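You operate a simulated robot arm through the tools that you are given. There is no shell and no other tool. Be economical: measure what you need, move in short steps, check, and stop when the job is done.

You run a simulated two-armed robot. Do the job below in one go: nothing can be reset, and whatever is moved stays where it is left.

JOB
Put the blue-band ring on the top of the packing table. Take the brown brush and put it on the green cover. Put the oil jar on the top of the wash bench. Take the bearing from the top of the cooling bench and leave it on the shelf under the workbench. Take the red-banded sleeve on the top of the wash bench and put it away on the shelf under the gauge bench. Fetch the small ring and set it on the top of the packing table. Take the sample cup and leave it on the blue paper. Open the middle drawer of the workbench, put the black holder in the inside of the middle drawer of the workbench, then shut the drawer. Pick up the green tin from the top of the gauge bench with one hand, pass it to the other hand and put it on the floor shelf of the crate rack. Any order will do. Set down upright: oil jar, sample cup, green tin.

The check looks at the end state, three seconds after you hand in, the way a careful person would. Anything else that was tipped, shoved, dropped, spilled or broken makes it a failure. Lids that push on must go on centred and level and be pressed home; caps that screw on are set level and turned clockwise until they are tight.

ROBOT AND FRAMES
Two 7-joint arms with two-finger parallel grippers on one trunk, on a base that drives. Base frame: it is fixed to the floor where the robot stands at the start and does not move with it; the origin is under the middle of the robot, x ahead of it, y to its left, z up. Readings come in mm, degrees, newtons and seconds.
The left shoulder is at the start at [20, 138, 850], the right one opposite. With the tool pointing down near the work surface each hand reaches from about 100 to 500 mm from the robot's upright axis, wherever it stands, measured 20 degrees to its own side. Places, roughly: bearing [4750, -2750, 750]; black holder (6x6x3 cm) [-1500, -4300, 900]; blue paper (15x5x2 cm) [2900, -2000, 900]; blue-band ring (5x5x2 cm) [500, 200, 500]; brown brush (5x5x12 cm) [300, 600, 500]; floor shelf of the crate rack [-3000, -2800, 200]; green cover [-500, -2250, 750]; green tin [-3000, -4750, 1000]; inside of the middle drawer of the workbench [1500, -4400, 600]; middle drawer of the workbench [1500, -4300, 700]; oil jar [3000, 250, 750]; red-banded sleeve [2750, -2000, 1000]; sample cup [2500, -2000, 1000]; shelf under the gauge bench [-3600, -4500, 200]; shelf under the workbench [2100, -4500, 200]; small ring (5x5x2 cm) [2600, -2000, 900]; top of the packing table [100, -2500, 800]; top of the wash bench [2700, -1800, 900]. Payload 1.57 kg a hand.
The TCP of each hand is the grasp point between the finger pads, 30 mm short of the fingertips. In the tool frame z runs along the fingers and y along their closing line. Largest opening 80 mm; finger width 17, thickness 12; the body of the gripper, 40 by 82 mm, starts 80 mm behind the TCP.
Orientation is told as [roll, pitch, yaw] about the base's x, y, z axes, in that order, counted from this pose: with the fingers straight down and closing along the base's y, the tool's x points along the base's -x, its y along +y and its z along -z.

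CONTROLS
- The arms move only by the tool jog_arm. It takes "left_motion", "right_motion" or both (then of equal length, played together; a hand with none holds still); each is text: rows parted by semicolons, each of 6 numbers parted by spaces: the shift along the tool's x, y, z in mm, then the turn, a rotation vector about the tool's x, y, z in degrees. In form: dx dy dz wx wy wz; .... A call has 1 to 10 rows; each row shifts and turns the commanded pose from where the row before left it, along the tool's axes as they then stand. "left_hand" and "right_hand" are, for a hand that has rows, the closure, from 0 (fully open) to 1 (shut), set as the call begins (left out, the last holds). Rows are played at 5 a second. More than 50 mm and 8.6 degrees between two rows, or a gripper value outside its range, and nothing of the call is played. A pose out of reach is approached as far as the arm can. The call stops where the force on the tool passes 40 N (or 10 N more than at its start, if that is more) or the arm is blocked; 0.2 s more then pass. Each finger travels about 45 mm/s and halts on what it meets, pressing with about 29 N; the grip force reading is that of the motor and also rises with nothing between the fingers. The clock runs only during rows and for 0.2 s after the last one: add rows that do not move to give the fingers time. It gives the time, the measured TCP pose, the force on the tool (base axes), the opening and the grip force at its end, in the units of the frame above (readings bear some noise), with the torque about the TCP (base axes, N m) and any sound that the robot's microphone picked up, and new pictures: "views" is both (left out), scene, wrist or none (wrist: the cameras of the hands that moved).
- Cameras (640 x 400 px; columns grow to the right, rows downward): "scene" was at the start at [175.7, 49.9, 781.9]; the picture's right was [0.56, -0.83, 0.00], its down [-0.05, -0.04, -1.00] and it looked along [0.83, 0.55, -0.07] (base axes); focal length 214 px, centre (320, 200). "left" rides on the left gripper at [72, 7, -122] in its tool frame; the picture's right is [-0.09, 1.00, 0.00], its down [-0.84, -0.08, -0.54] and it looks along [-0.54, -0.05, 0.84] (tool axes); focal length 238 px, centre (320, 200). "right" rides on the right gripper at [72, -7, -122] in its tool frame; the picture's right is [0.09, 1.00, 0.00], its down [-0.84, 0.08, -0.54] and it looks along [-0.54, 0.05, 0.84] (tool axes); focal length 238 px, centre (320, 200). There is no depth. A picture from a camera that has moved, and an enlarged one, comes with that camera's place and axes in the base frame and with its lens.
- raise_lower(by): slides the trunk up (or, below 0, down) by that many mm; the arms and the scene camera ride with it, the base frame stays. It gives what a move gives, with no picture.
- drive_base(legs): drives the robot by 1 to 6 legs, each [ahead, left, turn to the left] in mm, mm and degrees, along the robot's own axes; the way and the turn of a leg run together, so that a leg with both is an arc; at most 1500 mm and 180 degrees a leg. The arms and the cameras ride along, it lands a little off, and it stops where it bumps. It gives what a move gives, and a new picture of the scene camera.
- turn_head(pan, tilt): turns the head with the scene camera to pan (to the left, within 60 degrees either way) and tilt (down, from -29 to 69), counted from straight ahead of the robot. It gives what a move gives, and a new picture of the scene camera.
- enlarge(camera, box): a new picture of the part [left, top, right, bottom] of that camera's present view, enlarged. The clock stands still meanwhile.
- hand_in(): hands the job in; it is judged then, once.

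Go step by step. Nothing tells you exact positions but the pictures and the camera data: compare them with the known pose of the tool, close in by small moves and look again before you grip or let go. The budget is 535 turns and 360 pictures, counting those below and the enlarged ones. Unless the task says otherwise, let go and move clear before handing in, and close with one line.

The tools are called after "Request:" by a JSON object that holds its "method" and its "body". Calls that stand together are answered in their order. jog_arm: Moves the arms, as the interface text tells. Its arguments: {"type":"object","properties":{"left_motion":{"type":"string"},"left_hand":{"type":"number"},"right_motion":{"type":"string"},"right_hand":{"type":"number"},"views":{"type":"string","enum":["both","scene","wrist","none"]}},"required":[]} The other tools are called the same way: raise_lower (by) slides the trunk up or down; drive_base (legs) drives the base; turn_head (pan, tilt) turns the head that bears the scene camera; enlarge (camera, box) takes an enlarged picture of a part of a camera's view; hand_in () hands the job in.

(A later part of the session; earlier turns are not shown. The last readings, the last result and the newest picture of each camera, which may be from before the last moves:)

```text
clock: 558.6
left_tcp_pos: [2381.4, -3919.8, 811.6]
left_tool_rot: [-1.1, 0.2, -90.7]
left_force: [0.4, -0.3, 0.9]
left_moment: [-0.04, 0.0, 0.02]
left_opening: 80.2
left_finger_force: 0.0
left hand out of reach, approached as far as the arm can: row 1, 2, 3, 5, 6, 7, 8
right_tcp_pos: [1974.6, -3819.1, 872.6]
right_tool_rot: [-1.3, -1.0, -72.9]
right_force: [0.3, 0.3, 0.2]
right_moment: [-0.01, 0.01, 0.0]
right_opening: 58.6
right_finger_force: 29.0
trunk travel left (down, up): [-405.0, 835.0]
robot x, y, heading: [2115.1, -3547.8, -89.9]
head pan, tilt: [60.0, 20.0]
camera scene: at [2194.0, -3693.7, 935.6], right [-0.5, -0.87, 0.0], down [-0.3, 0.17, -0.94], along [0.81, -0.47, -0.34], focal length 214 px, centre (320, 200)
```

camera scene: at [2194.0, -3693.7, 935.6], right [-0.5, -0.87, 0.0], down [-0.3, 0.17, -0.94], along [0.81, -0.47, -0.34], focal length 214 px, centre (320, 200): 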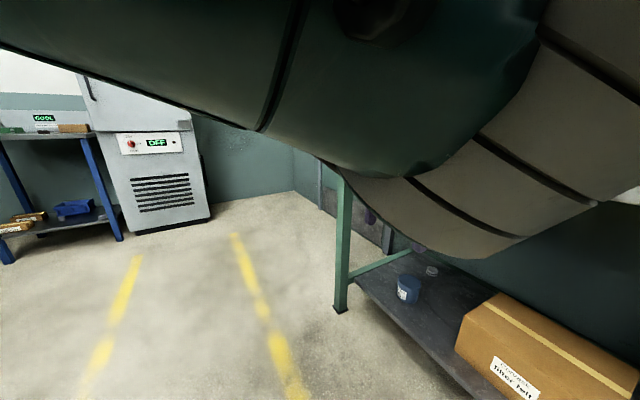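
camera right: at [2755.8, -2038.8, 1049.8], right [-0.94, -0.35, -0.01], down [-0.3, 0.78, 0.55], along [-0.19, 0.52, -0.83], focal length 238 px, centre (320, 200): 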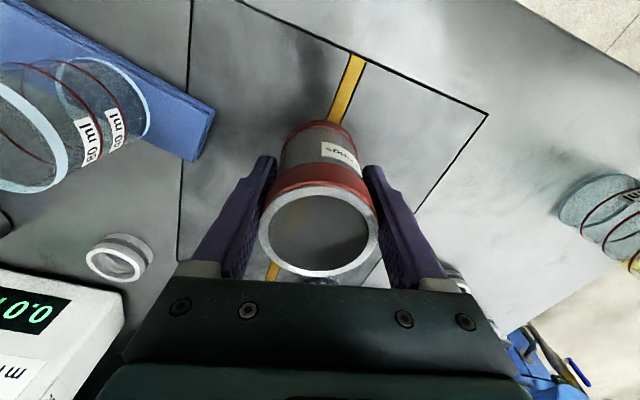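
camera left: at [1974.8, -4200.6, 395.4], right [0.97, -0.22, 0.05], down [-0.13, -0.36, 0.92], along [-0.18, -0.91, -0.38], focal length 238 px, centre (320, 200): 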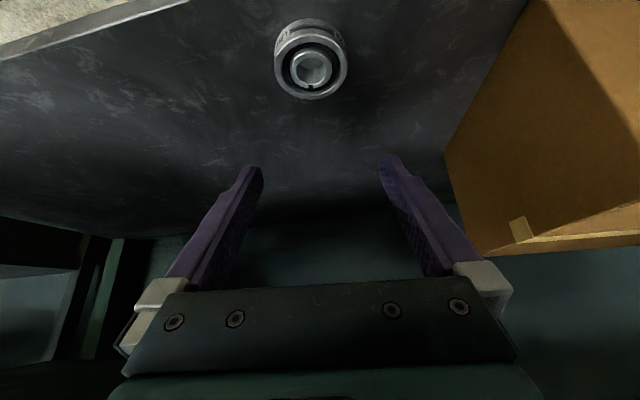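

Request:
{"method": "drive_base", "body": {"legs": [[-300, 0, 0]]}}

Request:
{"method": "jog_arm", "body": {"left_motion": "-35 -10 5 0 0 0;-35 -10 5 0 0 0;-35 -10 5 0 0 0;-35 -20 5 0 0 0;-35 -30 5 0 0 0;0 -30 0 0 0 0;0 -30 0 0 0 0;0 -30 0 0 0 0;0 -30 0 0 0 0;0 0 0 0 0 0", "views": "none"}}

Request:
{"method": "jog_arm", "body": {"left_motion": "30 0 0 0 0 0;30 0 0 0 0 0;30 0 0 0 0 0;30 0 0 0 0 0;30 20 0 0 0 0;20 20 0 0 0 0;0 20 0 0 0 0;0 20 0 0 0 0", "views": "scene"}}

```text
clock: 560.7
left_tcp_pos: [2382.2, -3621.0, 811.7]
left_tool_rot: [-1.2, 0.3, -90.5]
left_force: [1.2, 0.5, 0.8]
left_moment: [0.01, 0.02, -0.01]
left_opening: 80.1
left_finger_force: 0.1
right_tcp_pos: [1974.5, -3519.7, 872.3]
right_tool_rot: [-1.3, -0.9, -72.9]
right_force: [0.4, -0.1, -0.8]
right_moment: [0.02, 0.01, 0.03]
right_opening: 58.6
right_finger_force: 29.5
trunk travel left (down, up): [-405.0, 835.0]
robot x, y, heading: [2111.4, -3248.5, -89.7]
head pan, tilt: [60.0, 20.0]
camera scene: at [2193.7, -3394.8, 935.5], right [-0.5, -0.87, 0.0], down [-0.3, 0.17, -0.94], along [0.81, -0.47, -0.34], focal length 214 px, centre (320, 200)
```

scene: 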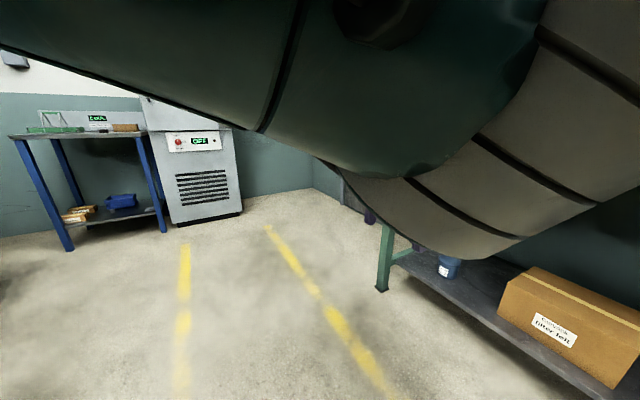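

```text
clock: 562.9
left_tcp_pos: [2184.4, -3709.3, 796.3]
left_tool_rot: [-1.0, 0.2, -90.6]
left_force: [-0.1, -1.0, 0.8]
left_moment: [0.02, 0.02, 0.02]
left_opening: 79.8
left_finger_force: 0.1
left hand out of reach, approached as far as the arm can: row 4, 5, 8, 9
right_tcp_pos: [1975.2, -3520.9, 872.4]
right_tool_rot: [-1.2, -0.9, -72.9]
right_force: [-0.3, -0.5, -1.8]
right_moment: [0.0, -0.01, 0.01]
right_opening: 58.9
right_finger_force: 29.0
trunk travel left (down, up): [-405.0, 835.0]
robot x, y, heading: [2111.9, -3246.5, -89.6]
head pan, tilt: [60.0, 20.0]
```

```text
clock: 564.7
left_tcp_pos: [2260.8, -3628.7, 726.8]
left_tool_rot: [0.3, 0.1, -90.0]
left_force: [-0.1, -0.4, -0.7]
left_moment: [-0.01, -0.02, 0.0]
left_opening: 80.0
left_finger_force: 0.0
left hand out of reach, approached as far as the arm can: row 2, 3, 4, 5, 6
right_tcp_pos: [1974.9, -3521.1, 872.0]
right_tool_rot: [-1.2, -0.9, -72.9]
right_force: [0.5, 0.1, -1.3]
right_moment: [0.0, 0.04, -0.03]
right_opening: 58.6
right_finger_force: 29.1
trunk travel left (down, up): [-405.0, 835.0]
robot x, y, heading: [2112.3, -3248.3, -89.8]
head pan, tilt: [60.0, 20.0]
camera scene: at [2193.9, -3395.3, 935.6], right [-0.5, -0.87, 0.0], down [-0.3, 0.17, -0.94], along [0.82, -0.47, -0.34], focal length 214 px, centre (320, 200)
```

scene: 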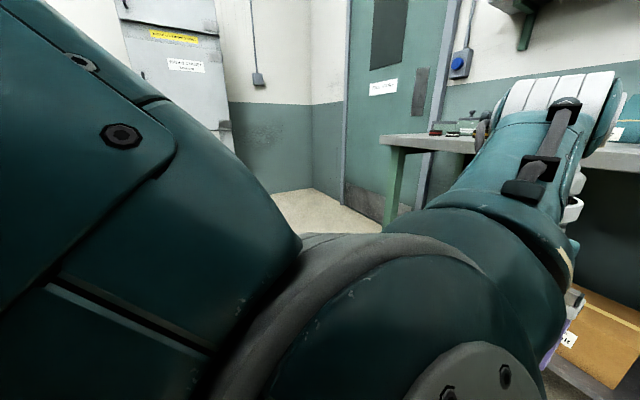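

Request:
{"method": "jog_arm", "body": {"left_motion": "10 15 -25 0 0 0;10 15 -25 0 0 0;10 15 -25 0 0 0;10 15 -25 0 0 0;15 15 -10 0 0 0;15 10 0 0 0 0;15 0 0 0 0 0;0 0 0 0 0 0", "views": "none"}}

```text
clock: 566.5
left_tcp_pos: [2370.8, -3620.8, 785.3]
left_tool_rot: [-1.1, 0.3, -90.5]
left_force: [1.3, -1.0, 0.6]
left_moment: [0.01, -0.01, -0.03]
left_opening: 79.9
left_finger_force: 0.0
left hand out of reach, approached as far as the arm can: row 1, 2, 3, 4, 5, 6, 7
right_tcp_pos: [1975.5, -3521.1, 871.4]
right_tool_rot: [-1.3, -0.9, -73.0]
right_force: [-0.9, -0.1, -0.6]
right_moment: [-0.01, 0.01, 0.0]
right_opening: 58.5
right_finger_force: 29.1
trunk travel left (down, up): [-405.0, 835.0]
robot x, y, heading: [2113.1, -3246.8, -89.7]
head pan, tilt: [60.0, 20.0]
```

Request:
{"method": "jog_arm", "body": {"left_motion": "0 0 0 0 7 0;0 0 0 0 7 0;0 0 0 0 7 0;0 30 5 0 0 0;0 30 5 0 0 0;0 30 5 0 0 0;0 20 5 0 0 0;25 0 5 0 0 0;25 0 5 0 0 0;25 0 5 0 0 0", "views": "none"}}

Request:
{"method": "jog_arm", "body": {"left_motion": "25 0 0 0 0 0;25 0 0 0 0 0;0 0 10 0 0 0;0 0 10 0 0 0;0 0 0 0 0 0", "views": "scene"}}

```text
clock: 568.7
left_tcp_pos: [2481.4, -3536.1, 777.0]
left_tool_rot: [-1.2, 21.3, -91.0]
left_force: [-0.3, 0.0, 0.0]
left_moment: [-0.03, -0.03, -0.02]
left_opening: 80.0
left_finger_force: 0.1
right_tcp_pos: [1973.8, -3520.2, 872.7]
right_tool_rot: [-1.3, -1.0, -72.8]
right_force: [0.6, -0.5, -0.4]
right_moment: [0.02, 0.06, 0.02]
right_opening: 58.7
right_finger_force: 29.5
trunk travel left (down, up): [-405.0, 835.0]
robot x, y, heading: [2109.7, -3250.3, -90.1]
head pan, tilt: [60.0, 20.0]
```

```text
clock: 569.9
left_tcp_pos: [2481.7, -3485.9, 774.5]
left_tool_rot: [-1.2, 21.2, -91.0]
left_force: [0.2, 0.3, 0.4]
left_moment: [0.02, 0.0, -0.02]
left_opening: 80.0
left_finger_force: 0.1
right_tcp_pos: [1973.0, -3521.3, 873.0]
right_tool_rot: [-1.3, -0.9, -72.9]
right_force: [0.7, -0.1, 0.1]
right_moment: [0.01, 0.01, 0.0]
right_opening: 58.9
right_finger_force: 29.6
trunk travel left (down, up): [-405.0, 835.0]
robot x, y, heading: [2115.7, -3246.2, -89.8]
head pan, tilt: [60.0, 20.0]
camera scene: at [2193.7, -3395.1, 935.6], right [-0.5, -0.87, 0.0], down [-0.3, 0.17, -0.94], along [0.81, -0.47, -0.34], focal length 214 px, centre (320, 200)
```

scene: 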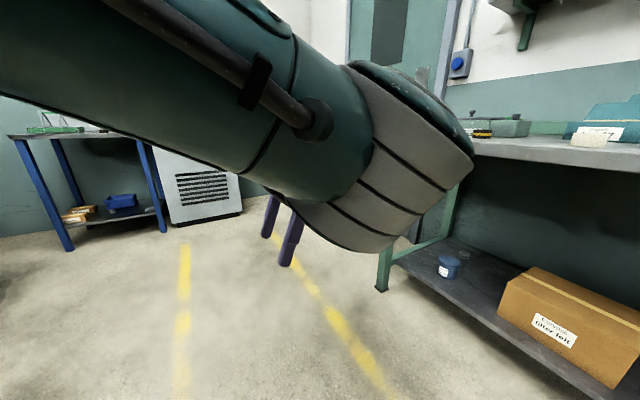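

Request:
{"method": "jog_arm", "body": {"left_motion": "20 35 0 0 0 0;20 35 0 0 0 0;20 35 0 0 0 0;20 35 0 0 0 0;20 35 0 0 0 0;20 35 0 0 0 0;20 35 0 0 0 0;0 0 0 0 0 0", "views": "none"}}

Request:
{"method": "jog_arm", "body": {"left_motion": "-35 -10 0 0 0 0;-35 -15 0 0 0 0;-35 -20 0 0 0 0;-35 -25 0 0 0 0;-35 -30 0 0 0 0;-20 -35 0 0 0 0;0 -35 0 0 0 0;0 0 0 0 0 0", "views": "scene"}}

```text
clock: 571.7
left_tcp_pos: [2728.6, -3354.6, 822.2]
left_tool_rot: [-1.1, 21.3, -90.9]
left_force: [0.0, -0.1, 0.7]
left_moment: [-0.01, 0.02, 0.02]
left_opening: 80.1
left_finger_force: 0.1
right_tcp_pos: [1974.2, -3521.4, 873.6]
right_tool_rot: [-1.3, -1.0, -73.0]
right_force: [-0.5, 0.0, -0.8]
right_moment: [0.01, -0.01, 0.01]
right_opening: 58.5
right_finger_force: 29.1
trunk travel left (down, up): [-405.0, 835.0]
robot x, y, heading: [2113.8, -3246.2, -89.8]
head pan, tilt: [60.0, 20.0]
```

```text
clock: 573.5
left_tcp_pos: [2557.3, -3536.3, 755.5]
left_tool_rot: [-1.2, 21.3, -91.0]
left_force: [-0.3, -0.5, -0.3]
left_moment: [0.03, -0.02, -0.01]
left_opening: 79.9
left_finger_force: 0.0
right_tcp_pos: [1975.8, -3519.6, 872.5]
right_tool_rot: [-1.2, -0.9, -73.0]
right_force: [0.2, -0.2, -0.2]
right_moment: [0.03, 0.01, 0.0]
right_opening: 58.5
right_finger_force: 29.0
trunk travel left (down, up): [-405.0, 835.0]
robot x, y, heading: [2112.5, -3247.2, -90.0]
head pan, tilt: [60.0, 20.0]
camera scene: at [2194.2, -3395.0, 935.6], right [-0.5, -0.87, 0.0], down [-0.3, 0.17, -0.94], along [0.82, -0.47, -0.34], focal length 214 px, centre (320, 200)
```

scene: 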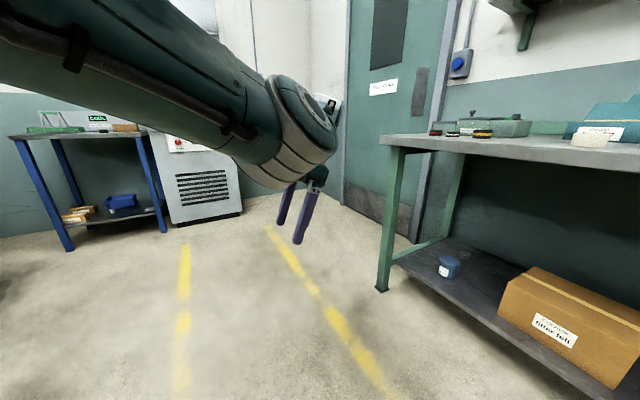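

Request:
{"method": "jog_arm", "body": {"left_motion": "28 38 0 0 0 0;28 38 0 0 0 0;28 38 0 0 0 0;28 38 -5 0 0 0;28 38 -5 0 0 0;28 38 -5 0 0 0;28 38 0 0 0 0;20 38 0 0 0 0;0 38 0 0 0 0;0 38 0 0 0 0", "views": "none"}}

Request:
{"method": "jog_arm", "body": {"left_motion": "-25 -25 15 0 0 0;-25 -30 15 0 0 0;-30 -30 0 0 0 0;-30 -30 0 0 0 0;-30 -35 0 0 0 0;-30 -35 0 0 0 0;-30 -35 0 0 0 0;-30 -35 0 0 0 0;-20 -35 0 0 0 0;0 0 0 0 0 0", "views": "scene"}}

```text
clock: 575.7
left_tcp_pos: [2738.5, -3362.8, 857.2]
left_tool_rot: [-1.0, 21.2, -91.0]
left_force: [-0.1, 0.4, 0.4]
left_moment: [0.0, 0.0, -0.05]
left_opening: 80.1
left_finger_force: 0.1
left hand out of reach, approached as far as the arm can: row 4, 5, 6, 7, 8, 9, 10
right_tcp_pos: [1975.7, -3520.5, 872.4]
right_tool_rot: [-1.2, -0.8, -72.9]
right_force: [0.2, 0.0, -0.9]
right_moment: [0.0, 0.03, 0.0]
right_opening: 58.7
right_finger_force: 28.7
trunk travel left (down, up): [-405.0, 835.0]
robot x, y, heading: [2110.5, -3249.2, -89.8]
head pan, tilt: [60.0, 20.0]
```

```text
clock: 577.9
left_tcp_pos: [2444.7, -3578.5, 742.2]
left_tool_rot: [-1.1, 21.2, -90.9]
left_force: [-0.3, -0.5, 0.3]
left_moment: [0.01, 0.0, 0.02]
left_opening: 80.0
left_finger_force: 0.1
right_tcp_pos: [1975.4, -3520.0, 872.6]
right_tool_rot: [-1.3, -1.0, -72.8]
right_force: [-0.1, 0.0, -0.5]
right_moment: [-0.02, 0.03, 0.01]
right_opening: 58.8
right_finger_force: 28.8
trunk travel left (down, up): [-405.0, 835.0]
robot x, y, heading: [2113.4, -3248.4, -89.7]
head pan, tilt: [60.0, 20.0]
camera scene: at [2194.0, -3395.0, 935.6], right [-0.5, -0.87, 0.0], down [-0.3, 0.17, -0.94], along [0.82, -0.47, -0.34], focal length 214 px, centre (320, 200)
```

scene: 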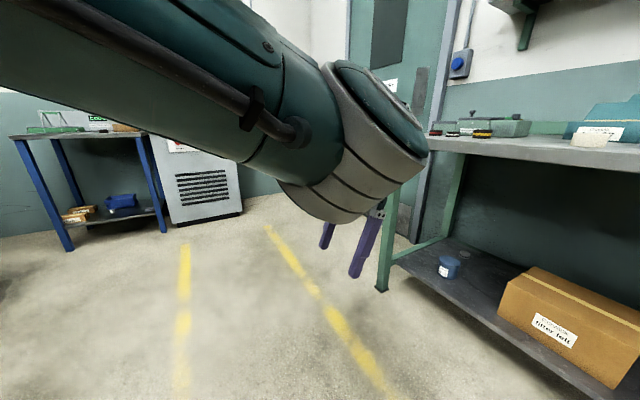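

Request:
{"method": "jog_arm", "body": {"left_motion": "0 -20 20 0 -7 0;0 -30 30 0 -7 0;0 -30 40 0 -7 0;0 -20 40 0 0 0;0 0 45 0 0 0;0 0 45 0 0 0;10 0 40 0 0 0;10 0 40 0 0 0;20 0 20 0 0 0;20 0 0 0 0 0", "views": "none"}}

Request:
{"method": "jog_arm", "body": {"left_motion": "20 0 0 0 0 0;20 0 0 0 0 0;0 0 -30 0 0 0;0 0 -30 0 0 0;0 0 -30 0 0 0;0 10 -30 0 0 0;0 10 -30 0 0 0;0 10 -30 0 3 0;0 10 -30 0 3 0;0 10 -30 0 3 0", "views": "none"}}

```text
clock: 580.1
left_tcp_pos: [2338.1, -3495.1, 430.7]
left_tool_rot: [-1.1, 0.2, -90.5]
left_force: [0.4, 0.4, 0.7]
left_moment: [-0.02, -0.01, -0.03]
left_opening: 79.8
left_finger_force: 0.1
left hand out of reach, approached as far as the arm can: row 9
right_tcp_pos: [1975.0, -3519.4, 872.4]
right_tool_rot: [-1.2, -0.9, -72.9]
right_force: [0.5, -0.6, -0.6]
right_moment: [0.0, -0.01, 0.01]
right_opening: 58.7
right_finger_force: 28.5
trunk travel left (down, up): [-405.0, 835.0]
robot x, y, heading: [2111.8, -3246.1, -90.0]
head pan, tilt: [60.0, 20.0]
```

```text
clock: 582.3
left_tcp_pos: [2396.4, -3462.5, 670.9]
left_tool_rot: [-1.0, 9.3, -90.6]
left_force: [0.5, -0.1, 0.6]
left_moment: [0.01, 0.02, 0.02]
left_opening: 79.8
left_finger_force: 0.0
right_tcp_pos: [1975.9, -3520.8, 873.4]
right_tool_rot: [-1.3, -1.0, -73.0]
right_force: [-1.0, -0.1, -0.8]
right_moment: [0.02, 0.05, 0.0]
right_opening: 58.7
right_finger_force: 29.3
trunk travel left (down, up): [-405.0, 835.0]
robot x, y, heading: [2113.1, -3247.2, -89.9]
head pan, tilt: [60.0, 20.0]
```

Request:
{"method": "jog_arm", "body": {"left_motion": "0 5 -25 0 1 0;0 5 -25 0 1 0;-5 5 -25 0 0 0;-5 5 -25 0 0 0;-5 5 -25 0 0 0;-5 0 -20 0 0 0;0 0 0 0 0 0", "views": "scene"}}

```text
clock: 583.9
left_tcp_pos: [2421.7, -3508.2, 808.3]
left_tool_rot: [-1.1, 11.2, -90.7]
left_force: [0.6, 0.6, 0.2]
left_moment: [-0.04, -0.02, -0.04]
left_opening: 80.1
left_finger_force: 0.0
right_tcp_pos: [1974.7, -3520.1, 871.6]
right_tool_rot: [-1.3, -0.9, -72.9]
right_force: [-0.4, -0.7, -0.8]
right_moment: [-0.02, 0.04, -0.02]
right_opening: 58.8
right_finger_force: 28.8
trunk travel left (down, up): [-405.0, 835.0]
robot x, y, heading: [2114.8, -3246.2, -89.8]
head pan, tilt: [60.0, 20.0]
camera scene: at [2193.7, -3395.0, 935.5], right [-0.5, -0.87, 0.0], down [-0.3, 0.17, -0.94], along [0.81, -0.47, -0.34], focal length 214 px, centre (320, 200)
```

scene: 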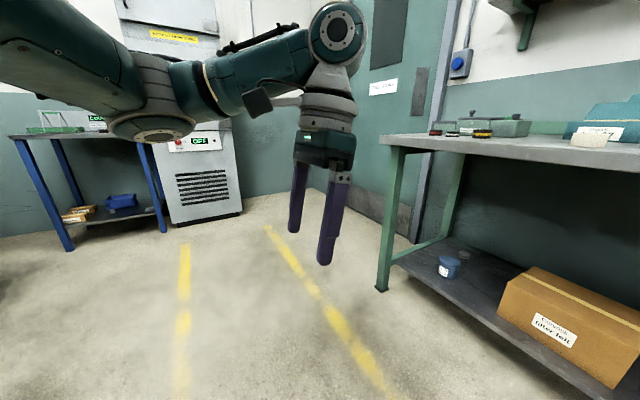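

Left arm recovered to a good posture. Now west to the gauge bench with the sleeve.

Request:
{"method": "raise_lower", "body": {"by": 200}}

Request:
{"method": "turn_head", "body": {"pan": -35, "tilt": 15}}

Request:
{"method": "drive_base", "body": {"legs": [[200, 0, 0], [0, -1400, 0], [0, -1400, 0]]}}

```text
clock: 586.0
left_tcp_pos: [2420.5, -3509.4, 1008.8]
left_tool_rot: [-1.1, 11.1, -90.8]
left_force: [0.4, 0.0, -0.2]
left_moment: [-0.02, 0.02, 0.0]
left_opening: 79.9
left_finger_force: 0.1
right_tcp_pos: [1974.9, -3520.7, 1073.3]
right_tool_rot: [-1.2, -0.8, -73.0]
right_force: [-0.7, 0.0, -0.1]
right_moment: [-0.02, -0.03, -0.01]
right_opening: 58.8
right_finger_force: 29.3
trunk travel left (down, up): [-605.0, 635.0]
robot x, y, heading: [2114.7, -3252.9, -90.0]
head pan, tilt: [60.0, 20.0]
```

```text
clock: 587.8
left_tcp_pos: [2421.5, -3508.9, 1008.6]
left_tool_rot: [-1.2, 11.1, -90.8]
left_force: [-1.0, 0.3, 0.4]
left_moment: [0.0, 0.01, 0.0]
left_opening: 79.9
left_finger_force: 0.1
right_tcp_pos: [1974.5, -3520.3, 1072.6]
right_tool_rot: [-1.3, -0.9, -72.9]
right_force: [-0.5, 0.3, -1.9]
right_moment: [0.02, -0.02, 0.02]
right_opening: 58.8
right_finger_force: 29.2
trunk travel left (down, up): [-605.0, 635.0]
robot x, y, heading: [2112.5, -3247.6, -89.9]
head pan, tilt: [-35.0, 15.0]
camera scene: at [2059.6, -3425.4, 1143.7], right [-0.82, 0.57, 0.0], down [0.15, 0.21, -0.97], along [-0.55, -0.79, -0.26], focal length 214 px, centre (320, 200)
```

scene: 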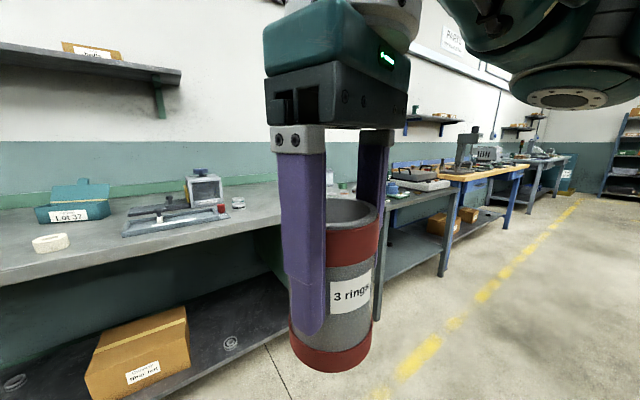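

```text
clock: 602.6
left_tcp_pos: [-391.4, -3751.7, 1008.0]
left_tool_rot: [-1.0, 11.3, -88.5]
left_force: [-0.1, -0.3, -0.4]
left_moment: [0.02, 0.02, -0.04]
left_opening: 80.1
left_finger_force: 0.2
right_tcp_pos: [-837.9, -3780.2, 1072.7]
right_tool_rot: [-1.2, -0.9, -70.8]
right_force: [0.6, -0.8, -1.6]
right_moment: [0.01, -0.01, -0.01]
right_opening: 58.9
right_finger_force: 29.2
trunk travel left (down, up): [-605.0, 635.0]
robot x, y, heading: [-706.2, -3498.8, -87.6]
head pan, tilt: [-35.0, 15.0]
camera scene: at [-756.0, -3681.5, 1143.7], right [-0.84, 0.54, 0.0], down [0.14, 0.22, -0.97], along [-0.52, -0.81, -0.26], focal length 214 px, centre (320, 200)
```

scene: 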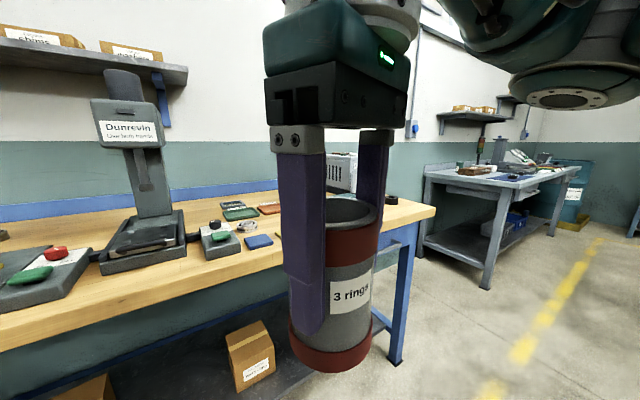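

Request:
{"method": "drive_base", "body": {"legs": [[0, 0, -2.4], [0, -1300, 0], [0, -1100, 0]]}}

Request:
{"method": "turn_head", "body": {"pan": 5, "tilt": 25}}

```text
clock: 614.9
left_tcp_pos: [-2819.4, -3749.5, 1008.1]
left_tool_rot: [-1.0, 11.3, -91.1]
left_force: [0.3, -0.3, -0.2]
left_moment: [-0.03, -0.02, 0.02]
left_opening: 80.0
left_finger_force: 0.1
right_tcp_pos: [-3266.0, -3759.1, 1072.5]
right_tool_rot: [-1.2, -0.9, -73.3]
right_force: [-0.7, -0.4, -0.8]
right_moment: [0.02, -0.03, 0.01]
right_opening: 58.8
right_finger_force: 28.9
trunk travel left (down, up): [-605.0, 635.0]
robot x, y, heading: [-3124.5, -3489.8, -90.0]
head pan, tilt: [-35.0, 15.0]
camera scene: at [-3181.4, -3664.7, 1143.7], right [-0.82, 0.58, 0.0], down [0.15, 0.21, -0.97], along [-0.56, -0.79, -0.26], focal length 214 px, centre (320, 200)
```

scene: 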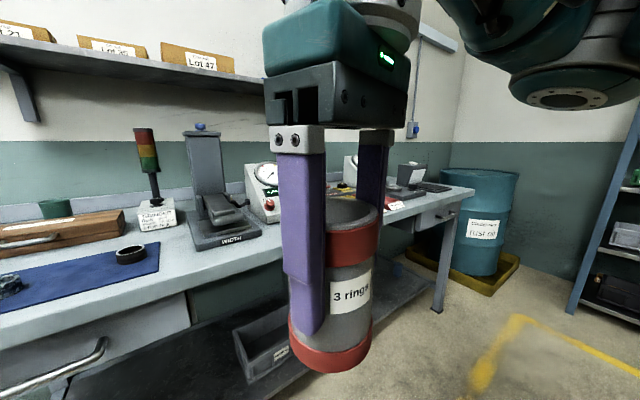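

```text
clock: 615.9
left_tcp_pos: [-2819.6, -3749.6, 1008.5]
left_tool_rot: [-1.1, 11.3, -91.1]
left_force: [-0.7, -0.1, -0.9]
left_moment: [0.01, 0.0, -0.01]
left_opening: 80.1
left_finger_force: 0.1
right_tcp_pos: [-3267.5, -3759.1, 1072.7]
right_tool_rot: [-1.2, -0.9, -73.4]
right_force: [-0.1, -0.5, -0.3]
right_moment: [-0.01, -0.01, 0.03]
right_opening: 58.8
right_finger_force: 29.3
trunk travel left (down, up): [-605.0, 635.0]
robot x, y, heading: [-3125.9, -3488.5, -90.1]
head pan, tilt: [5.0, 25.0]
camera scene: at [-3119.9, -3680.2, 1127.5], right [-1.0, -0.08, 0.0], down [-0.03, 0.42, -0.91], along [0.07, -0.9, -0.42], focal length 214 px, centre (320, 200)
```

scene: 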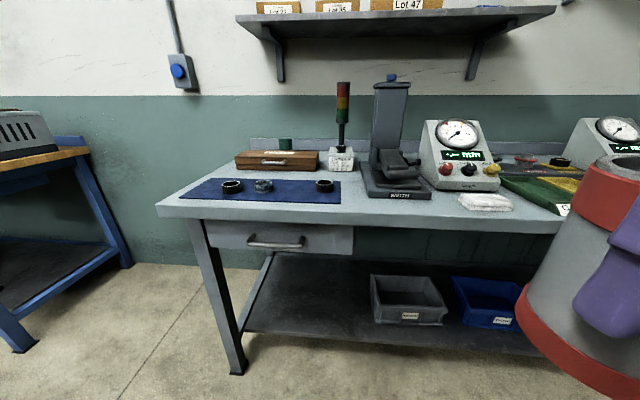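

Request:
{"method": "raise_lower", "body": {"by": -400}}

Request:
{"method": "raise_lower", "body": {"by": -190}}

Request:
{"method": "drive_base", "body": {"legs": [[0, 250, 0], [395, 0, 0]]}}

```text
clock: 619.8
left_tcp_pos: [-2820.7, -3750.2, 608.2]
left_tool_rot: [-1.0, 11.3, -91.1]
left_force: [0.2, -0.4, 0.0]
left_moment: [-0.01, -0.02, 0.01]
left_opening: 80.0
left_finger_force: 0.1
right_tcp_pos: [-3267.4, -3760.0, 672.3]
right_tool_rot: [-1.2, -0.9, -73.3]
right_force: [0.5, 0.0, -0.8]
right_moment: [0.01, -0.02, 0.0]
right_opening: 58.8
right_finger_force: 29.2
trunk travel left (down, up): [-205.0, 1035.0]
robot x, y, heading: [-3125.7, -3484.8, -90.1]
head pan, tilt: [5.0, 25.0]
```

```text
clock: 621.9
left_tcp_pos: [-2819.3, -3750.2, 417.2]
left_tool_rot: [-1.3, 11.1, -91.0]
left_force: [0.3, 0.1, 0.0]
left_moment: [0.02, 0.0, 0.01]
left_opening: 80.1
left_finger_force: 0.0
right_tcp_pos: [-3266.9, -3759.4, 482.2]
right_tool_rot: [-1.1, -1.0, -73.2]
right_force: [0.1, 0.0, -1.5]
right_moment: [-0.02, -0.03, 0.0]
right_opening: 58.7
right_finger_force: 28.5
trunk travel left (down, up): [-15.0, 1225.0]
robot x, y, heading: [-3129.5, -3486.9, -90.3]
head pan, tilt: [5.0, 25.0]
```

```text
clock: 625.7
left_tcp_pos: [-2577.9, -4150.1, 418.0]
left_tool_rot: [-1.1, 11.2, -91.6]
left_force: [0.2, -0.3, 0.0]
left_moment: [0.0, -0.01, -0.03]
left_opening: 80.2
left_finger_force: 0.0
right_tcp_pos: [-3024.3, -4153.7, 482.7]
right_tool_rot: [-1.2, -0.9, -73.9]
right_force: [0.0, 0.3, -0.4]
right_moment: [0.01, 0.0, 0.02]
right_opening: 58.9
right_finger_force: 28.8
trunk travel left (down, up): [-15.0, 1225.0]
robot x, y, heading: [-2880.8, -3882.1, -90.7]
head pan, tilt: [5.0, 25.0]
camera scene: at [-2877.1, -4076.4, 537.4], right [-1.0, -0.07, 0.0], down [-0.03, 0.42, -0.91], along [0.07, -0.9, -0.42], focal length 214 px, centre (320, 200)
```

scene: 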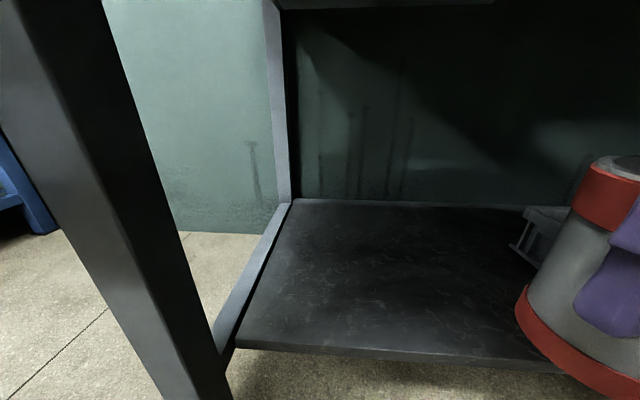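

Request:
{"method": "jog_arm", "body": {"right_motion": "0 0 40 0 0 0;0 0 40 0 0 0;0 0 40 0 0 0;-36 -4 0 0 0 0;-36 -4 0 0 0 0;-36 -4 0 0 0 0;-36 -4 0 0 0 0;-36 -4 0 0 0 0;0 0 0 0 0 0", "views": "both"}}

```text
clock: 627.7
left_tcp_pos: [-2579.5, -4149.1, 417.0]
left_tool_rot: [-1.2, 11.1, -91.7]
left_force: [0.5, 1.0, 0.3]
left_moment: [-0.02, 0.0, -0.02]
left_opening: 80.0
left_finger_force: 0.1
right_tcp_pos: [-2998.4, -4333.6, 365.0]
right_tool_rot: [-1.3, -0.9, -73.8]
right_force: [-1.1, 0.0, 0.0]
right_moment: [0.02, -0.01, -0.03]
right_opening: 58.8
right_finger_force: 29.6
trunk travel left (down, up): [-15.0, 1225.0]
robot x, y, heading: [-2881.9, -3885.6, -90.9]
head pan, tilt: [5.0, 25.0]
camera scene: at [-2877.9, -4076.0, 537.4], right [-1.0, -0.07, 0.0], down [-0.03, 0.42, -0.91], along [0.07, -0.9, -0.42], focal length 214 px, centre (320, 200)
camera right: at [-3022.7, -4263.7, 486.2], right [0.93, 0.37, -0.02], down [0.32, -0.77, 0.55], along [0.18, -0.52, -0.83], focal length 238 px, centre (320, 200)
```

scene: 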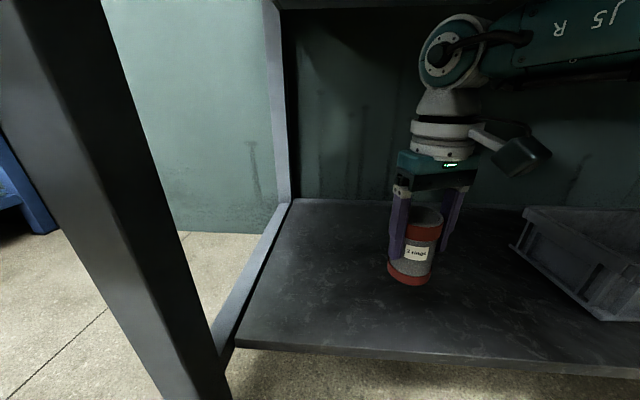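
right: 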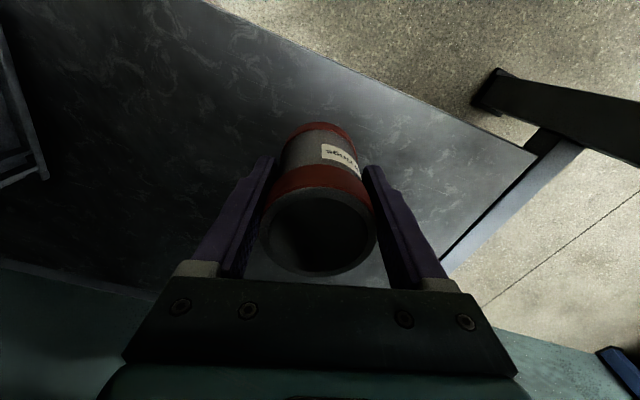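

Request:
{"method": "jog_arm", "body": {"right_motion": "0 0 30 0 0 0;0 0 30 0 0 0;0 0 15 0 0 0;0 0 4 0 0 0;0 0 4 0 0 0;0 0 4 0 0 0;0 0 4 0 0 0;0 0 4 0 0 0;0 0 4 0 0 0", "views": "none"}}

```text
clock: 629.7
left_tcp_pos: [-2578.1, -4150.9, 418.5]
left_tool_rot: [-1.1, 11.2, -91.6]
left_force: [0.7, -0.1, 0.1]
left_moment: [0.01, 0.01, -0.02]
left_opening: 79.8
left_finger_force: 0.0
right_tcp_pos: [-3000.0, -4330.0, 269.1]
right_tool_rot: [-1.2, -1.1, -73.9]
right_force: [0.3, 2.3, 9.8]
right_moment: [0.17, -0.27, 0.09]
right_opening: 58.7
right_finger_force: 28.9
right hand out of reach, approached as far as the arm can: row 7, 9
trunk travel left (down, up): [-15.0, 1225.0]
robot x, y, heading: [-2876.8, -3885.0, -90.8]
head pan, tilt: [5.0, 25.0]
```

Request:
{"method": "jog_arm", "body": {"right_motion": "0 0 0 0 0 0;0 0 0 0 0 0;0 0 0 0 0 0;0 0 0 0 0 0;0 0 0 0 0 0", "right_hand": 0, "views": "wrist"}}

```text
clock: 630.9
left_tcp_pos: [-2578.6, -4150.6, 417.3]
left_tool_rot: [-1.1, 11.3, -91.7]
left_force: [0.4, -0.1, 0.6]
left_moment: [0.01, -0.03, 0.01]
left_opening: 80.0
left_finger_force: 0.0
right_tcp_pos: [-3000.0, -4330.7, 268.6]
right_tool_rot: [-1.2, -1.0, -73.9]
right_force: [0.5, -0.8, 0.4]
right_moment: [0.02, 0.02, -0.02]
right_opening: 80.0
right_finger_force: 0.0
trunk travel left (down, up): [-15.0, 1225.0]
robot x, y, heading: [-2878.8, -3884.1, -90.9]
head pan, tilt: [5.0, 25.0]
camera right: at [-3024.1, -4260.4, 390.2], right [0.93, 0.36, -0.02], down [0.31, -0.77, 0.56], along [0.18, -0.52, -0.83], focal length 238 px, centre (320, 200)
```

right: 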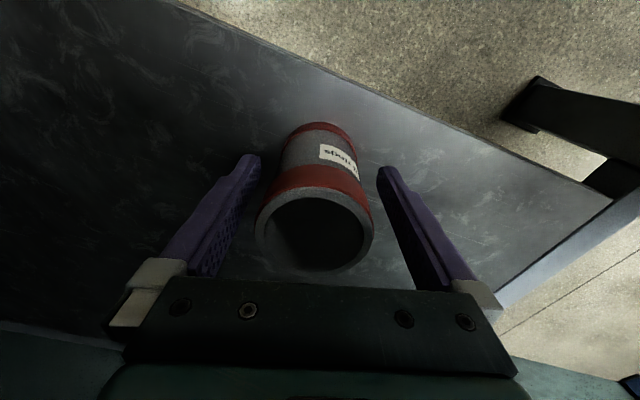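

Request:
{"method": "jog_arm", "body": {"right_motion": "25 0 0 0 0 0;30 0 0 0 0 0;30 0 0 0 0 0;30 0 0 0 0 0;30 0 0 0 0 0;20 0 -20 0 0 0", "views": "none"}}

Request:
{"method": "drive_base", "body": {"legs": [[-350, 0, 0]]}}

```text
clock: 632.3
left_tcp_pos: [-2578.9, -4150.3, 417.9]
left_tool_rot: [-1.0, 11.2, -91.6]
left_force: [-0.4, 0.1, 0.7]
left_moment: [0.0, 0.02, 0.02]
left_opening: 80.0
left_finger_force: 0.0
right_tcp_pos: [-3047.2, -4171.0, 287.1]
right_tool_rot: [-1.3, -0.9, -74.0]
right_force: [-0.2, -0.6, 0.3]
right_moment: [-0.04, 0.01, -0.04]
right_opening: 80.2
right_finger_force: 0.1
trunk travel left (down, up): [-15.0, 1225.0]
robot x, y, heading: [-2881.4, -3884.9, -91.0]
head pan, tilt: [5.0, 25.0]
```

```text
clock: 634.6
left_tcp_pos: [-2573.6, -3796.6, 418.7]
left_tool_rot: [-1.1, 11.2, -92.0]
left_force: [-0.4, 0.2, 0.5]
left_moment: [0.03, -0.01, 0.04]
left_opening: 80.1
left_finger_force: 0.0
right_tcp_pos: [-3041.5, -3815.7, 286.9]
right_tool_rot: [-1.3, -1.1, -74.2]
right_force: [-0.3, -0.3, -0.4]
right_moment: [-0.01, 0.0, 0.02]
right_opening: 79.9
right_finger_force: 0.0
trunk travel left (down, up): [-15.0, 1225.0]
robot x, y, heading: [-2877.6, -3528.6, -91.3]
head pan, tilt: [5.0, 25.0]
camera scene: at [-2872.2, -3721.7, 537.7], right [-1.0, -0.07, 0.0], down [-0.03, 0.42, -0.91], along [0.06, -0.9, -0.42], focal length 214 px, centre (320, 200)
```

scene: 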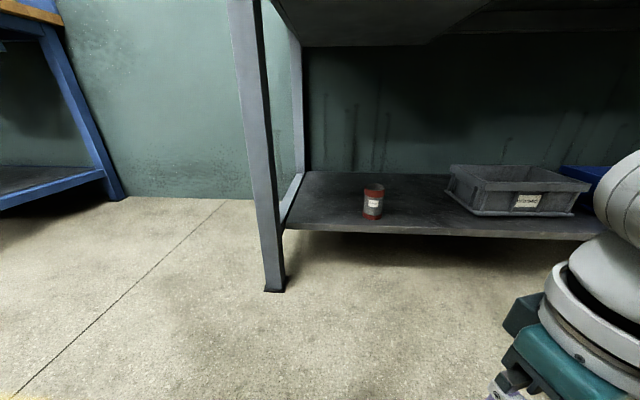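

Request:
{"method": "raise_lower", "body": {"by": 400}}

Request:
{"method": "raise_lower", "body": {"by": 300}}

Request:
{"method": "drive_base", "body": {"legs": [[250, 0, 1]]}}

Request:
{"method": "enlarge", "body": {"camera": "scene", "box": [200, 60, 440, 210]}}

```text
clock: 638.5
left_tcp_pos: [-2573.9, -3794.4, 817.5]
left_tool_rot: [-1.2, 11.2, -92.1]
left_force: [0.5, 0.3, 0.2]
left_moment: [0.0, 0.01, -0.02]
left_opening: 80.1
left_finger_force: 0.0
right_tcp_pos: [-3040.8, -3813.2, 686.3]
right_tool_rot: [-1.4, -1.0, -74.2]
right_force: [0.1, -0.3, -0.4]
right_moment: [0.03, 0.0, 0.01]
right_opening: 79.9
right_finger_force: 0.0
trunk travel left (down, up): [-415.0, 825.0]
robot x, y, heading: [-2877.6, -3525.2, -91.0]
head pan, tilt: [5.0, 25.0]
```

```text
clock: 641.5
left_tcp_pos: [-2573.6, -3794.9, 1117.7]
left_tool_rot: [-1.1, 11.3, -91.9]
left_force: [0.5, -0.7, 0.3]
left_moment: [0.0, 0.0, 0.0]
left_opening: 80.1
left_finger_force: 0.0
right_tcp_pos: [-3041.3, -3814.1, 985.9]
right_tool_rot: [-1.2, -1.0, -74.1]
right_force: [-0.3, -0.2, -0.7]
right_moment: [-0.01, 0.02, 0.0]
right_opening: 79.9
right_finger_force: 0.0
trunk travel left (down, up): [-715.0, 525.0]
robot x, y, heading: [-2874.2, -3525.6, -90.7]
head pan, tilt: [5.0, 25.0]
```

```text
clock: 643.3
left_tcp_pos: [-2572.0, -4038.1, 1117.7]
left_tool_rot: [-1.1, 11.2, -91.0]
left_force: [0.3, -0.2, 0.4]
left_moment: [0.03, -0.02, -0.02]
left_opening: 79.9
left_finger_force: 0.1
right_tcp_pos: [-3039.4, -4064.8, 985.6]
right_tool_rot: [-1.2, -0.9, -73.2]
right_force: [0.0, 0.9, -0.9]
right_moment: [0.02, -0.01, 0.0]
right_opening: 80.0
right_finger_force: 0.1
trunk travel left (down, up): [-715.0, 525.0]
robot x, y, heading: [-2879.6, -3776.7, -90.3]
head pan, tilt: [5.0, 25.0]
camera scene: at [-2871.7, -3968.9, 1237.5], right [-1.0, -0.08, 0.0], down [-0.04, 0.42, -0.91], along [0.08, -0.9, -0.42], focal length 214 px, centre (320, 200)
```

scene: 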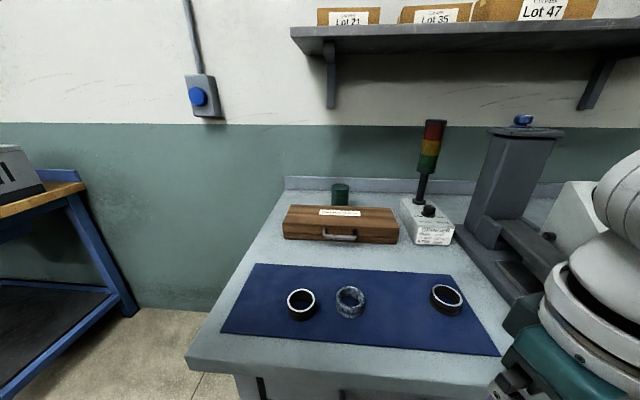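

```text
2.67 times, centred on (320, 135) of scene
camera zoom: at [-2871.7, -3968.9, 1237.5], right [-1.0, -0.08, 0.0], down [-0.04, 0.42, -0.91], along [0.08, -0.9, -0.42], focal length 572 px, centre (320, 373)
```

zoom: 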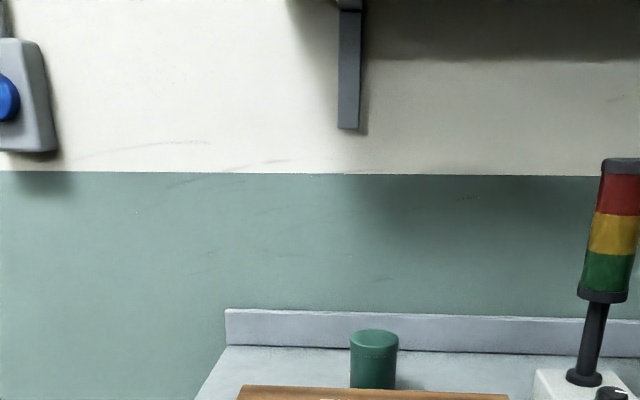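

The tin is at about [-2880, -4696], top z≈960, behind a wooden box; I'll approach from the free east end of the bench with the left arm.

Request:
{"method": "jog_arm", "body": {"left_motion": "0 0 0 0 -5.5 0;0 0 0 0 -5.5 0;-25 -26 0 0 0 0;-25 -26 0 0 0 0;-25 -26 0 0 0 0;-25 -26 0 0 0 0;-25 -26 0 0 0 0;-25 -26 0 0 0 0;0 0 0 0 0 0", "views": "none"}}

Request:
{"method": "drive_base", "body": {"legs": [[0, 680, 0], [450, 0, 0], [0, 0, -70]]}}

```text
clock: 645.3
left_tcp_pos: [-2729.0, -4188.6, 1119.2]
left_tool_rot: [-1.0, 0.2, -90.8]
left_force: [0.3, -0.6, -0.5]
left_moment: [-0.01, 0.03, -0.01]
left_opening: 80.0
left_finger_force: 0.0
right_tcp_pos: [-3039.2, -4065.7, 986.5]
right_tool_rot: [-1.2, -0.9, -73.2]
right_force: [0.0, -0.1, 0.3]
right_moment: [-0.01, 0.03, 0.03]
right_opening: 79.8
right_finger_force: 0.0
trunk travel left (down, up): [-715.0, 525.0]
robot x, y, heading: [-2880.2, -3779.8, -90.1]
head pan, tilt: [5.0, 25.0]
```

```text
clock: 654.3
left_tcp_pos: [-2544.9, -4511.6, 1119.0]
left_tool_rot: [-1.1, 0.1, -160.4]
left_force: [0.6, 0.7, 0.2]
left_moment: [-0.02, -0.02, 0.03]
left_opening: 79.9
left_finger_force: 0.2
right_tcp_pos: [-2538.5, -4178.4, 986.1]
right_tool_rot: [-1.2, -0.8, -142.7]
right_force: [0.4, -0.4, 0.1]
right_moment: [-0.04, -0.01, 0.0]
right_opening: 79.8
right_finger_force: 0.1
trunk travel left (down, up): [-715.0, 525.0]
robot x, y, heading: [-2211.3, -4225.2, -159.8]
head pan, tilt: [5.0, 25.0]
camera scene: at [-2388.2, -4302.4, 1237.5], right [-0.43, 0.9, 0.0], down [0.38, 0.18, -0.91], along [-0.82, -0.39, -0.42], focal length 214 px, centre (320, 200)
```

scene: 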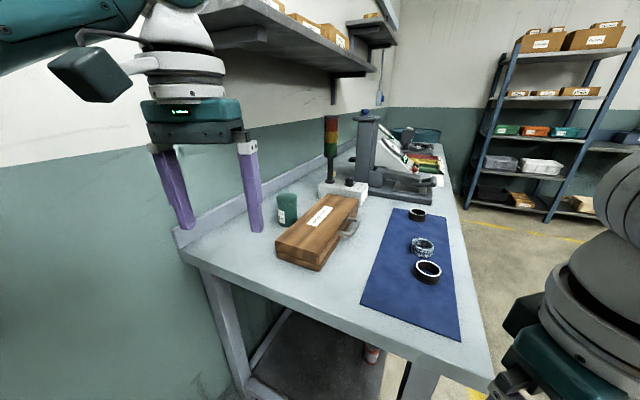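

Request:
{"method": "jog_arm", "body": {"right_motion": "0 0 -35 0 0 0;0 0 -35 0 0 0;0 0 -35 0 0 0;0 0 -35 0 0 0;0 0 -35 0 0 0", "views": "none"}}

Request:
{"method": "drive_base", "body": {"legs": [[371, 42, 0]]}}

Request:
{"method": "raise_lower", "body": {"by": -60}}

Request:
{"method": "jog_arm", "body": {"left_motion": "0 0 0 0 0 0", "views": "wrist"}}

```text
clock: 655.5
left_tcp_pos: [-2544.4, -4510.6, 1119.3]
left_tool_rot: [-1.1, 0.1, -160.5]
left_force: [1.1, -0.3, -0.1]
left_moment: [0.02, -0.02, 0.02]
left_opening: 80.1
left_finger_force: 0.1
right_tcp_pos: [-2534.1, -4179.6, 1159.4]
right_tool_rot: [-1.2, -0.9, -142.7]
right_force: [1.1, -0.1, 0.2]
right_moment: [0.0, 0.01, 0.0]
right_opening: 80.1
right_finger_force: 0.0
trunk travel left (down, up): [-715.0, 525.0]
robot x, y, heading: [-2215.9, -4226.8, -159.7]
head pan, tilt: [5.0, 25.0]
```

```text
clock: 657.9
left_tcp_pos: [-2873.4, -4676.6, 1119.1]
left_tool_rot: [-1.1, 0.1, -160.5]
left_force: [-0.4, 0.2, 0.6]
left_moment: [-0.02, 0.01, -0.02]
left_opening: 80.1
left_finger_force: 0.1
right_tcp_pos: [-2863.4, -4344.7, 1159.1]
right_tool_rot: [-1.2, -0.8, -143.0]
right_force: [-0.9, 0.6, 0.0]
right_moment: [-0.01, 0.01, 0.02]
right_opening: 80.0
right_finger_force: 0.0
trunk travel left (down, up): [-715.0, 525.0]
robot x, y, heading: [-2542.6, -4393.3, -160.0]
head pan, tilt: [5.0, 25.0]
camera scene: at [-2717.8, -4467.9, 1237.5], right [-0.42, 0.91, 0.0], down [0.38, 0.18, -0.91], along [-0.82, -0.38, -0.42], focal length 214 px, centre (320, 200)
```

scene: 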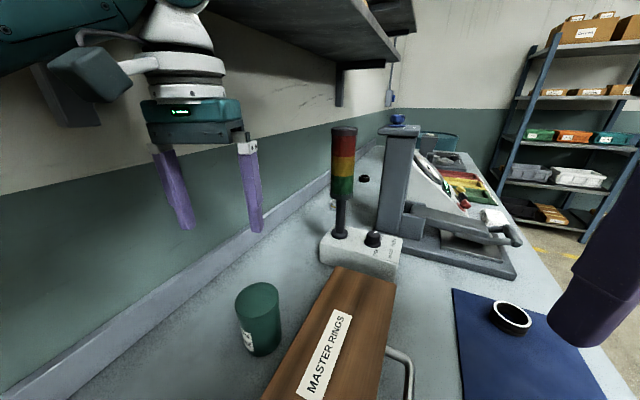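

```text
clock: 658.9
left_tcp_pos: [-2873.0, -4676.2, 1060.1]
left_tool_rot: [-1.1, 0.1, -160.7]
left_force: [0.5, 1.2, 0.4]
left_moment: [0.01, -0.01, 0.01]
left_opening: 80.1
left_finger_force: 0.0
right_tcp_pos: [-2862.2, -4345.5, 1099.7]
right_tool_rot: [-1.1, -1.0, -143.1]
right_force: [0.3, -0.8, -0.7]
right_moment: [-0.01, 0.02, -0.02]
right_opening: 80.2
right_finger_force: 0.1
trunk travel left (down, up): [-655.0, 585.0]
robot x, y, heading: [-2538.3, -4393.0, -159.9]
head pan, tilt: [5.0, 25.0]
```

```text
clock: 659.3
left_tcp_pos: [-2875.9, -4676.4, 1060.7]
left_tool_rot: [-1.1, 0.2, -160.6]
left_force: [-0.2, 0.0, -0.5]
left_moment: [0.02, 0.0, 0.02]
left_opening: 79.8
left_finger_force: 0.1
right_tcp_pos: [-2863.0, -4344.7, 1099.0]
right_tool_rot: [-1.2, -0.9, -142.9]
right_force: [0.3, -0.6, -0.3]
right_moment: [-0.01, -0.01, 0.0]
right_opening: 80.2
right_finger_force: 0.1
trunk travel left (down, up): [-655.0, 585.0]
robot x, y, heading: [-2541.7, -4396.3, -160.1]
head pan, tilt: [5.0, 25.0]
camera left: at [-2804.8, -4661.3, 1180.3], right [0.24, -0.97, -0.02], down [-0.81, -0.21, 0.54], along [-0.53, -0.12, -0.84], focal length 238 px, centre (320, 200)
```

left: 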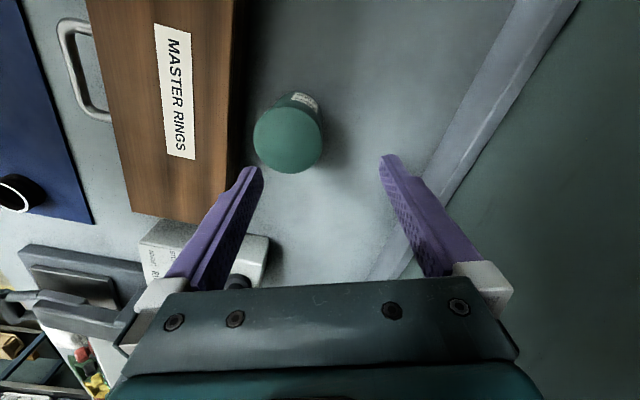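

Request:
{"method": "jog_arm", "body": {"left_motion": "0 0 0 0 0 -7.5;0 0 0 0 0 -7.5;0 0 0 0 0 -7.5;0 0 0 0 0 -7.5;0 0 0 0 0 -7.5;0 0 0 0 0 -7.5;0 0 0 0 0 -7.5;0 0 0 0 0 -7.5;0 0 0 0 0 0", "views": "none"}}

```text
clock: 661.3
left_tcp_pos: [-2872.8, -4676.3, 1058.7]
left_tool_rot: [-0.3, 1.0, -100.5]
left_force: [0.7, 0.6, 0.0]
left_moment: [0.0, 0.0, 0.0]
left_opening: 80.1
left_finger_force: 0.1
right_tcp_pos: [-2864.0, -4345.6, 1100.9]
right_tool_rot: [-1.2, -0.9, -142.9]
right_force: [-0.3, -0.5, 0.8]
right_moment: [0.0, 0.02, 0.0]
right_opening: 79.8
right_finger_force: 0.1
trunk travel left (down, up): [-655.0, 585.0]
robot x, y, heading: [-2541.1, -4396.3, -160.1]
head pan, tilt: [5.0, 25.0]
```

Request:
{"method": "jog_arm", "body": {"left_motion": "26.5 -16.1 20 0 0 0;0 0 30 0 0 0;0 0 0 0 0 0", "views": "wrist"}}

```text
clock: 662.1
left_tcp_pos: [-2885.4, -4645.3, 1008.2]
left_tool_rot: [-0.3, 1.0, -100.6]
left_force: [0.2, 0.0, 0.0]
left_moment: [0.0, -0.03, 0.01]
left_opening: 80.0
left_finger_force: 0.1
right_tcp_pos: [-2863.4, -4345.8, 1099.2]
right_tool_rot: [-1.2, -0.8, -143.0]
right_force: [0.2, -0.4, 0.4]
right_moment: [0.0, -0.02, -0.02]
right_opening: 80.0
right_finger_force: 0.1
trunk travel left (down, up): [-655.0, 585.0]
robot x, y, heading: [-2542.6, -4392.5, -159.9]
head pan, tilt: [5.0, 25.0]
camera left: at [-2865.9, -4579.3, 1130.6], right [0.96, -0.27, -0.01], down [-0.23, -0.82, 0.53], along [-0.15, -0.51, -0.85], focal length 238 px, centre (320, 200)
```

left: 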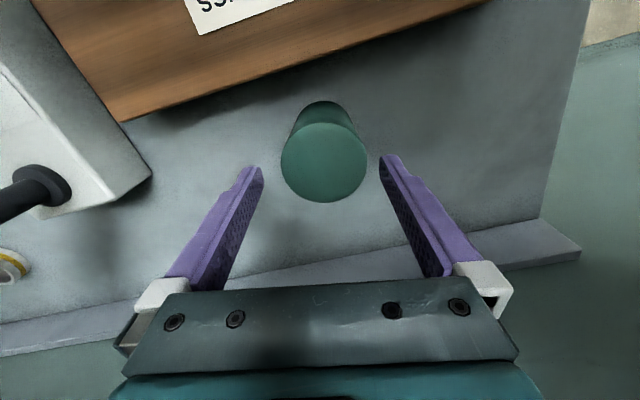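

Request:
{"method": "jog_arm", "body": {"left_motion": "-2.5 2.5 28 0 0 0;0 0 30 0 0 0;0 0 20 0 0 0;0 0 0 0 0 0", "views": "none"}}

Request:
{"method": "jog_arm", "body": {"left_motion": "0 0 0 0 0 0;0 0 0 0 0 0;0 0 0 0 0 0;0 0 0 0 0 0;0 0 0 0 0 0", "left_hand": 1, "views": "wrist"}}

```text
clock: 663.1
left_tcp_pos: [-2883.8, -4648.4, 931.3]
left_tool_rot: [-0.3, 1.1, -100.6]
left_force: [0.6, 0.5, -0.7]
left_moment: [0.01, 0.0, 0.01]
left_opening: 80.1
left_finger_force: 0.1
right_tcp_pos: [-2863.0, -4344.3, 1099.0]
right_tool_rot: [-1.2, -0.9, -143.1]
right_force: [0.1, 0.2, -0.1]
right_moment: [0.0, 0.02, -0.02]
right_opening: 79.8
right_finger_force: 0.1
trunk travel left (down, up): [-655.0, 585.0]
robot x, y, heading: [-2538.2, -4394.8, -160.1]
head pan, tilt: [5.0, 25.0]
```

```text
clock: 664.3
left_tcp_pos: [-2885.9, -4647.4, 931.5]
left_tool_rot: [-0.4, 0.9, -100.6]
left_force: [0.7, 0.2, -0.2]
left_moment: [0.03, -0.08, -0.03]
left_opening: 59.7
left_finger_force: 29.5
right_tcp_pos: [-2862.9, -4344.5, 1099.9]
right_tool_rot: [-1.3, -0.8, -143.0]
right_force: [-0.4, -0.4, -0.3]
right_moment: [-0.01, 0.0, 0.01]
right_opening: 80.0
right_finger_force: 0.1
trunk travel left (down, up): [-655.0, 585.0]
robot x, y, heading: [-2541.2, -4391.9, -159.8]
head pan, tilt: [5.0, 25.0]
camera left: at [-2865.6, -4580.8, 1053.9], right [0.96, -0.27, -0.01], down [-0.23, -0.82, 0.53], along [-0.15, -0.51, -0.85], focal length 238 px, centre (320, 200)
```

left: 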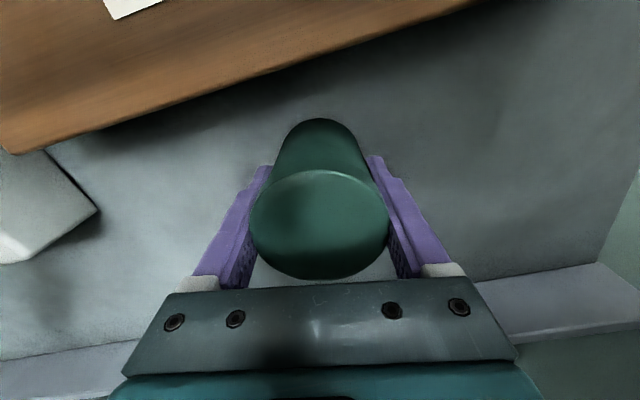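

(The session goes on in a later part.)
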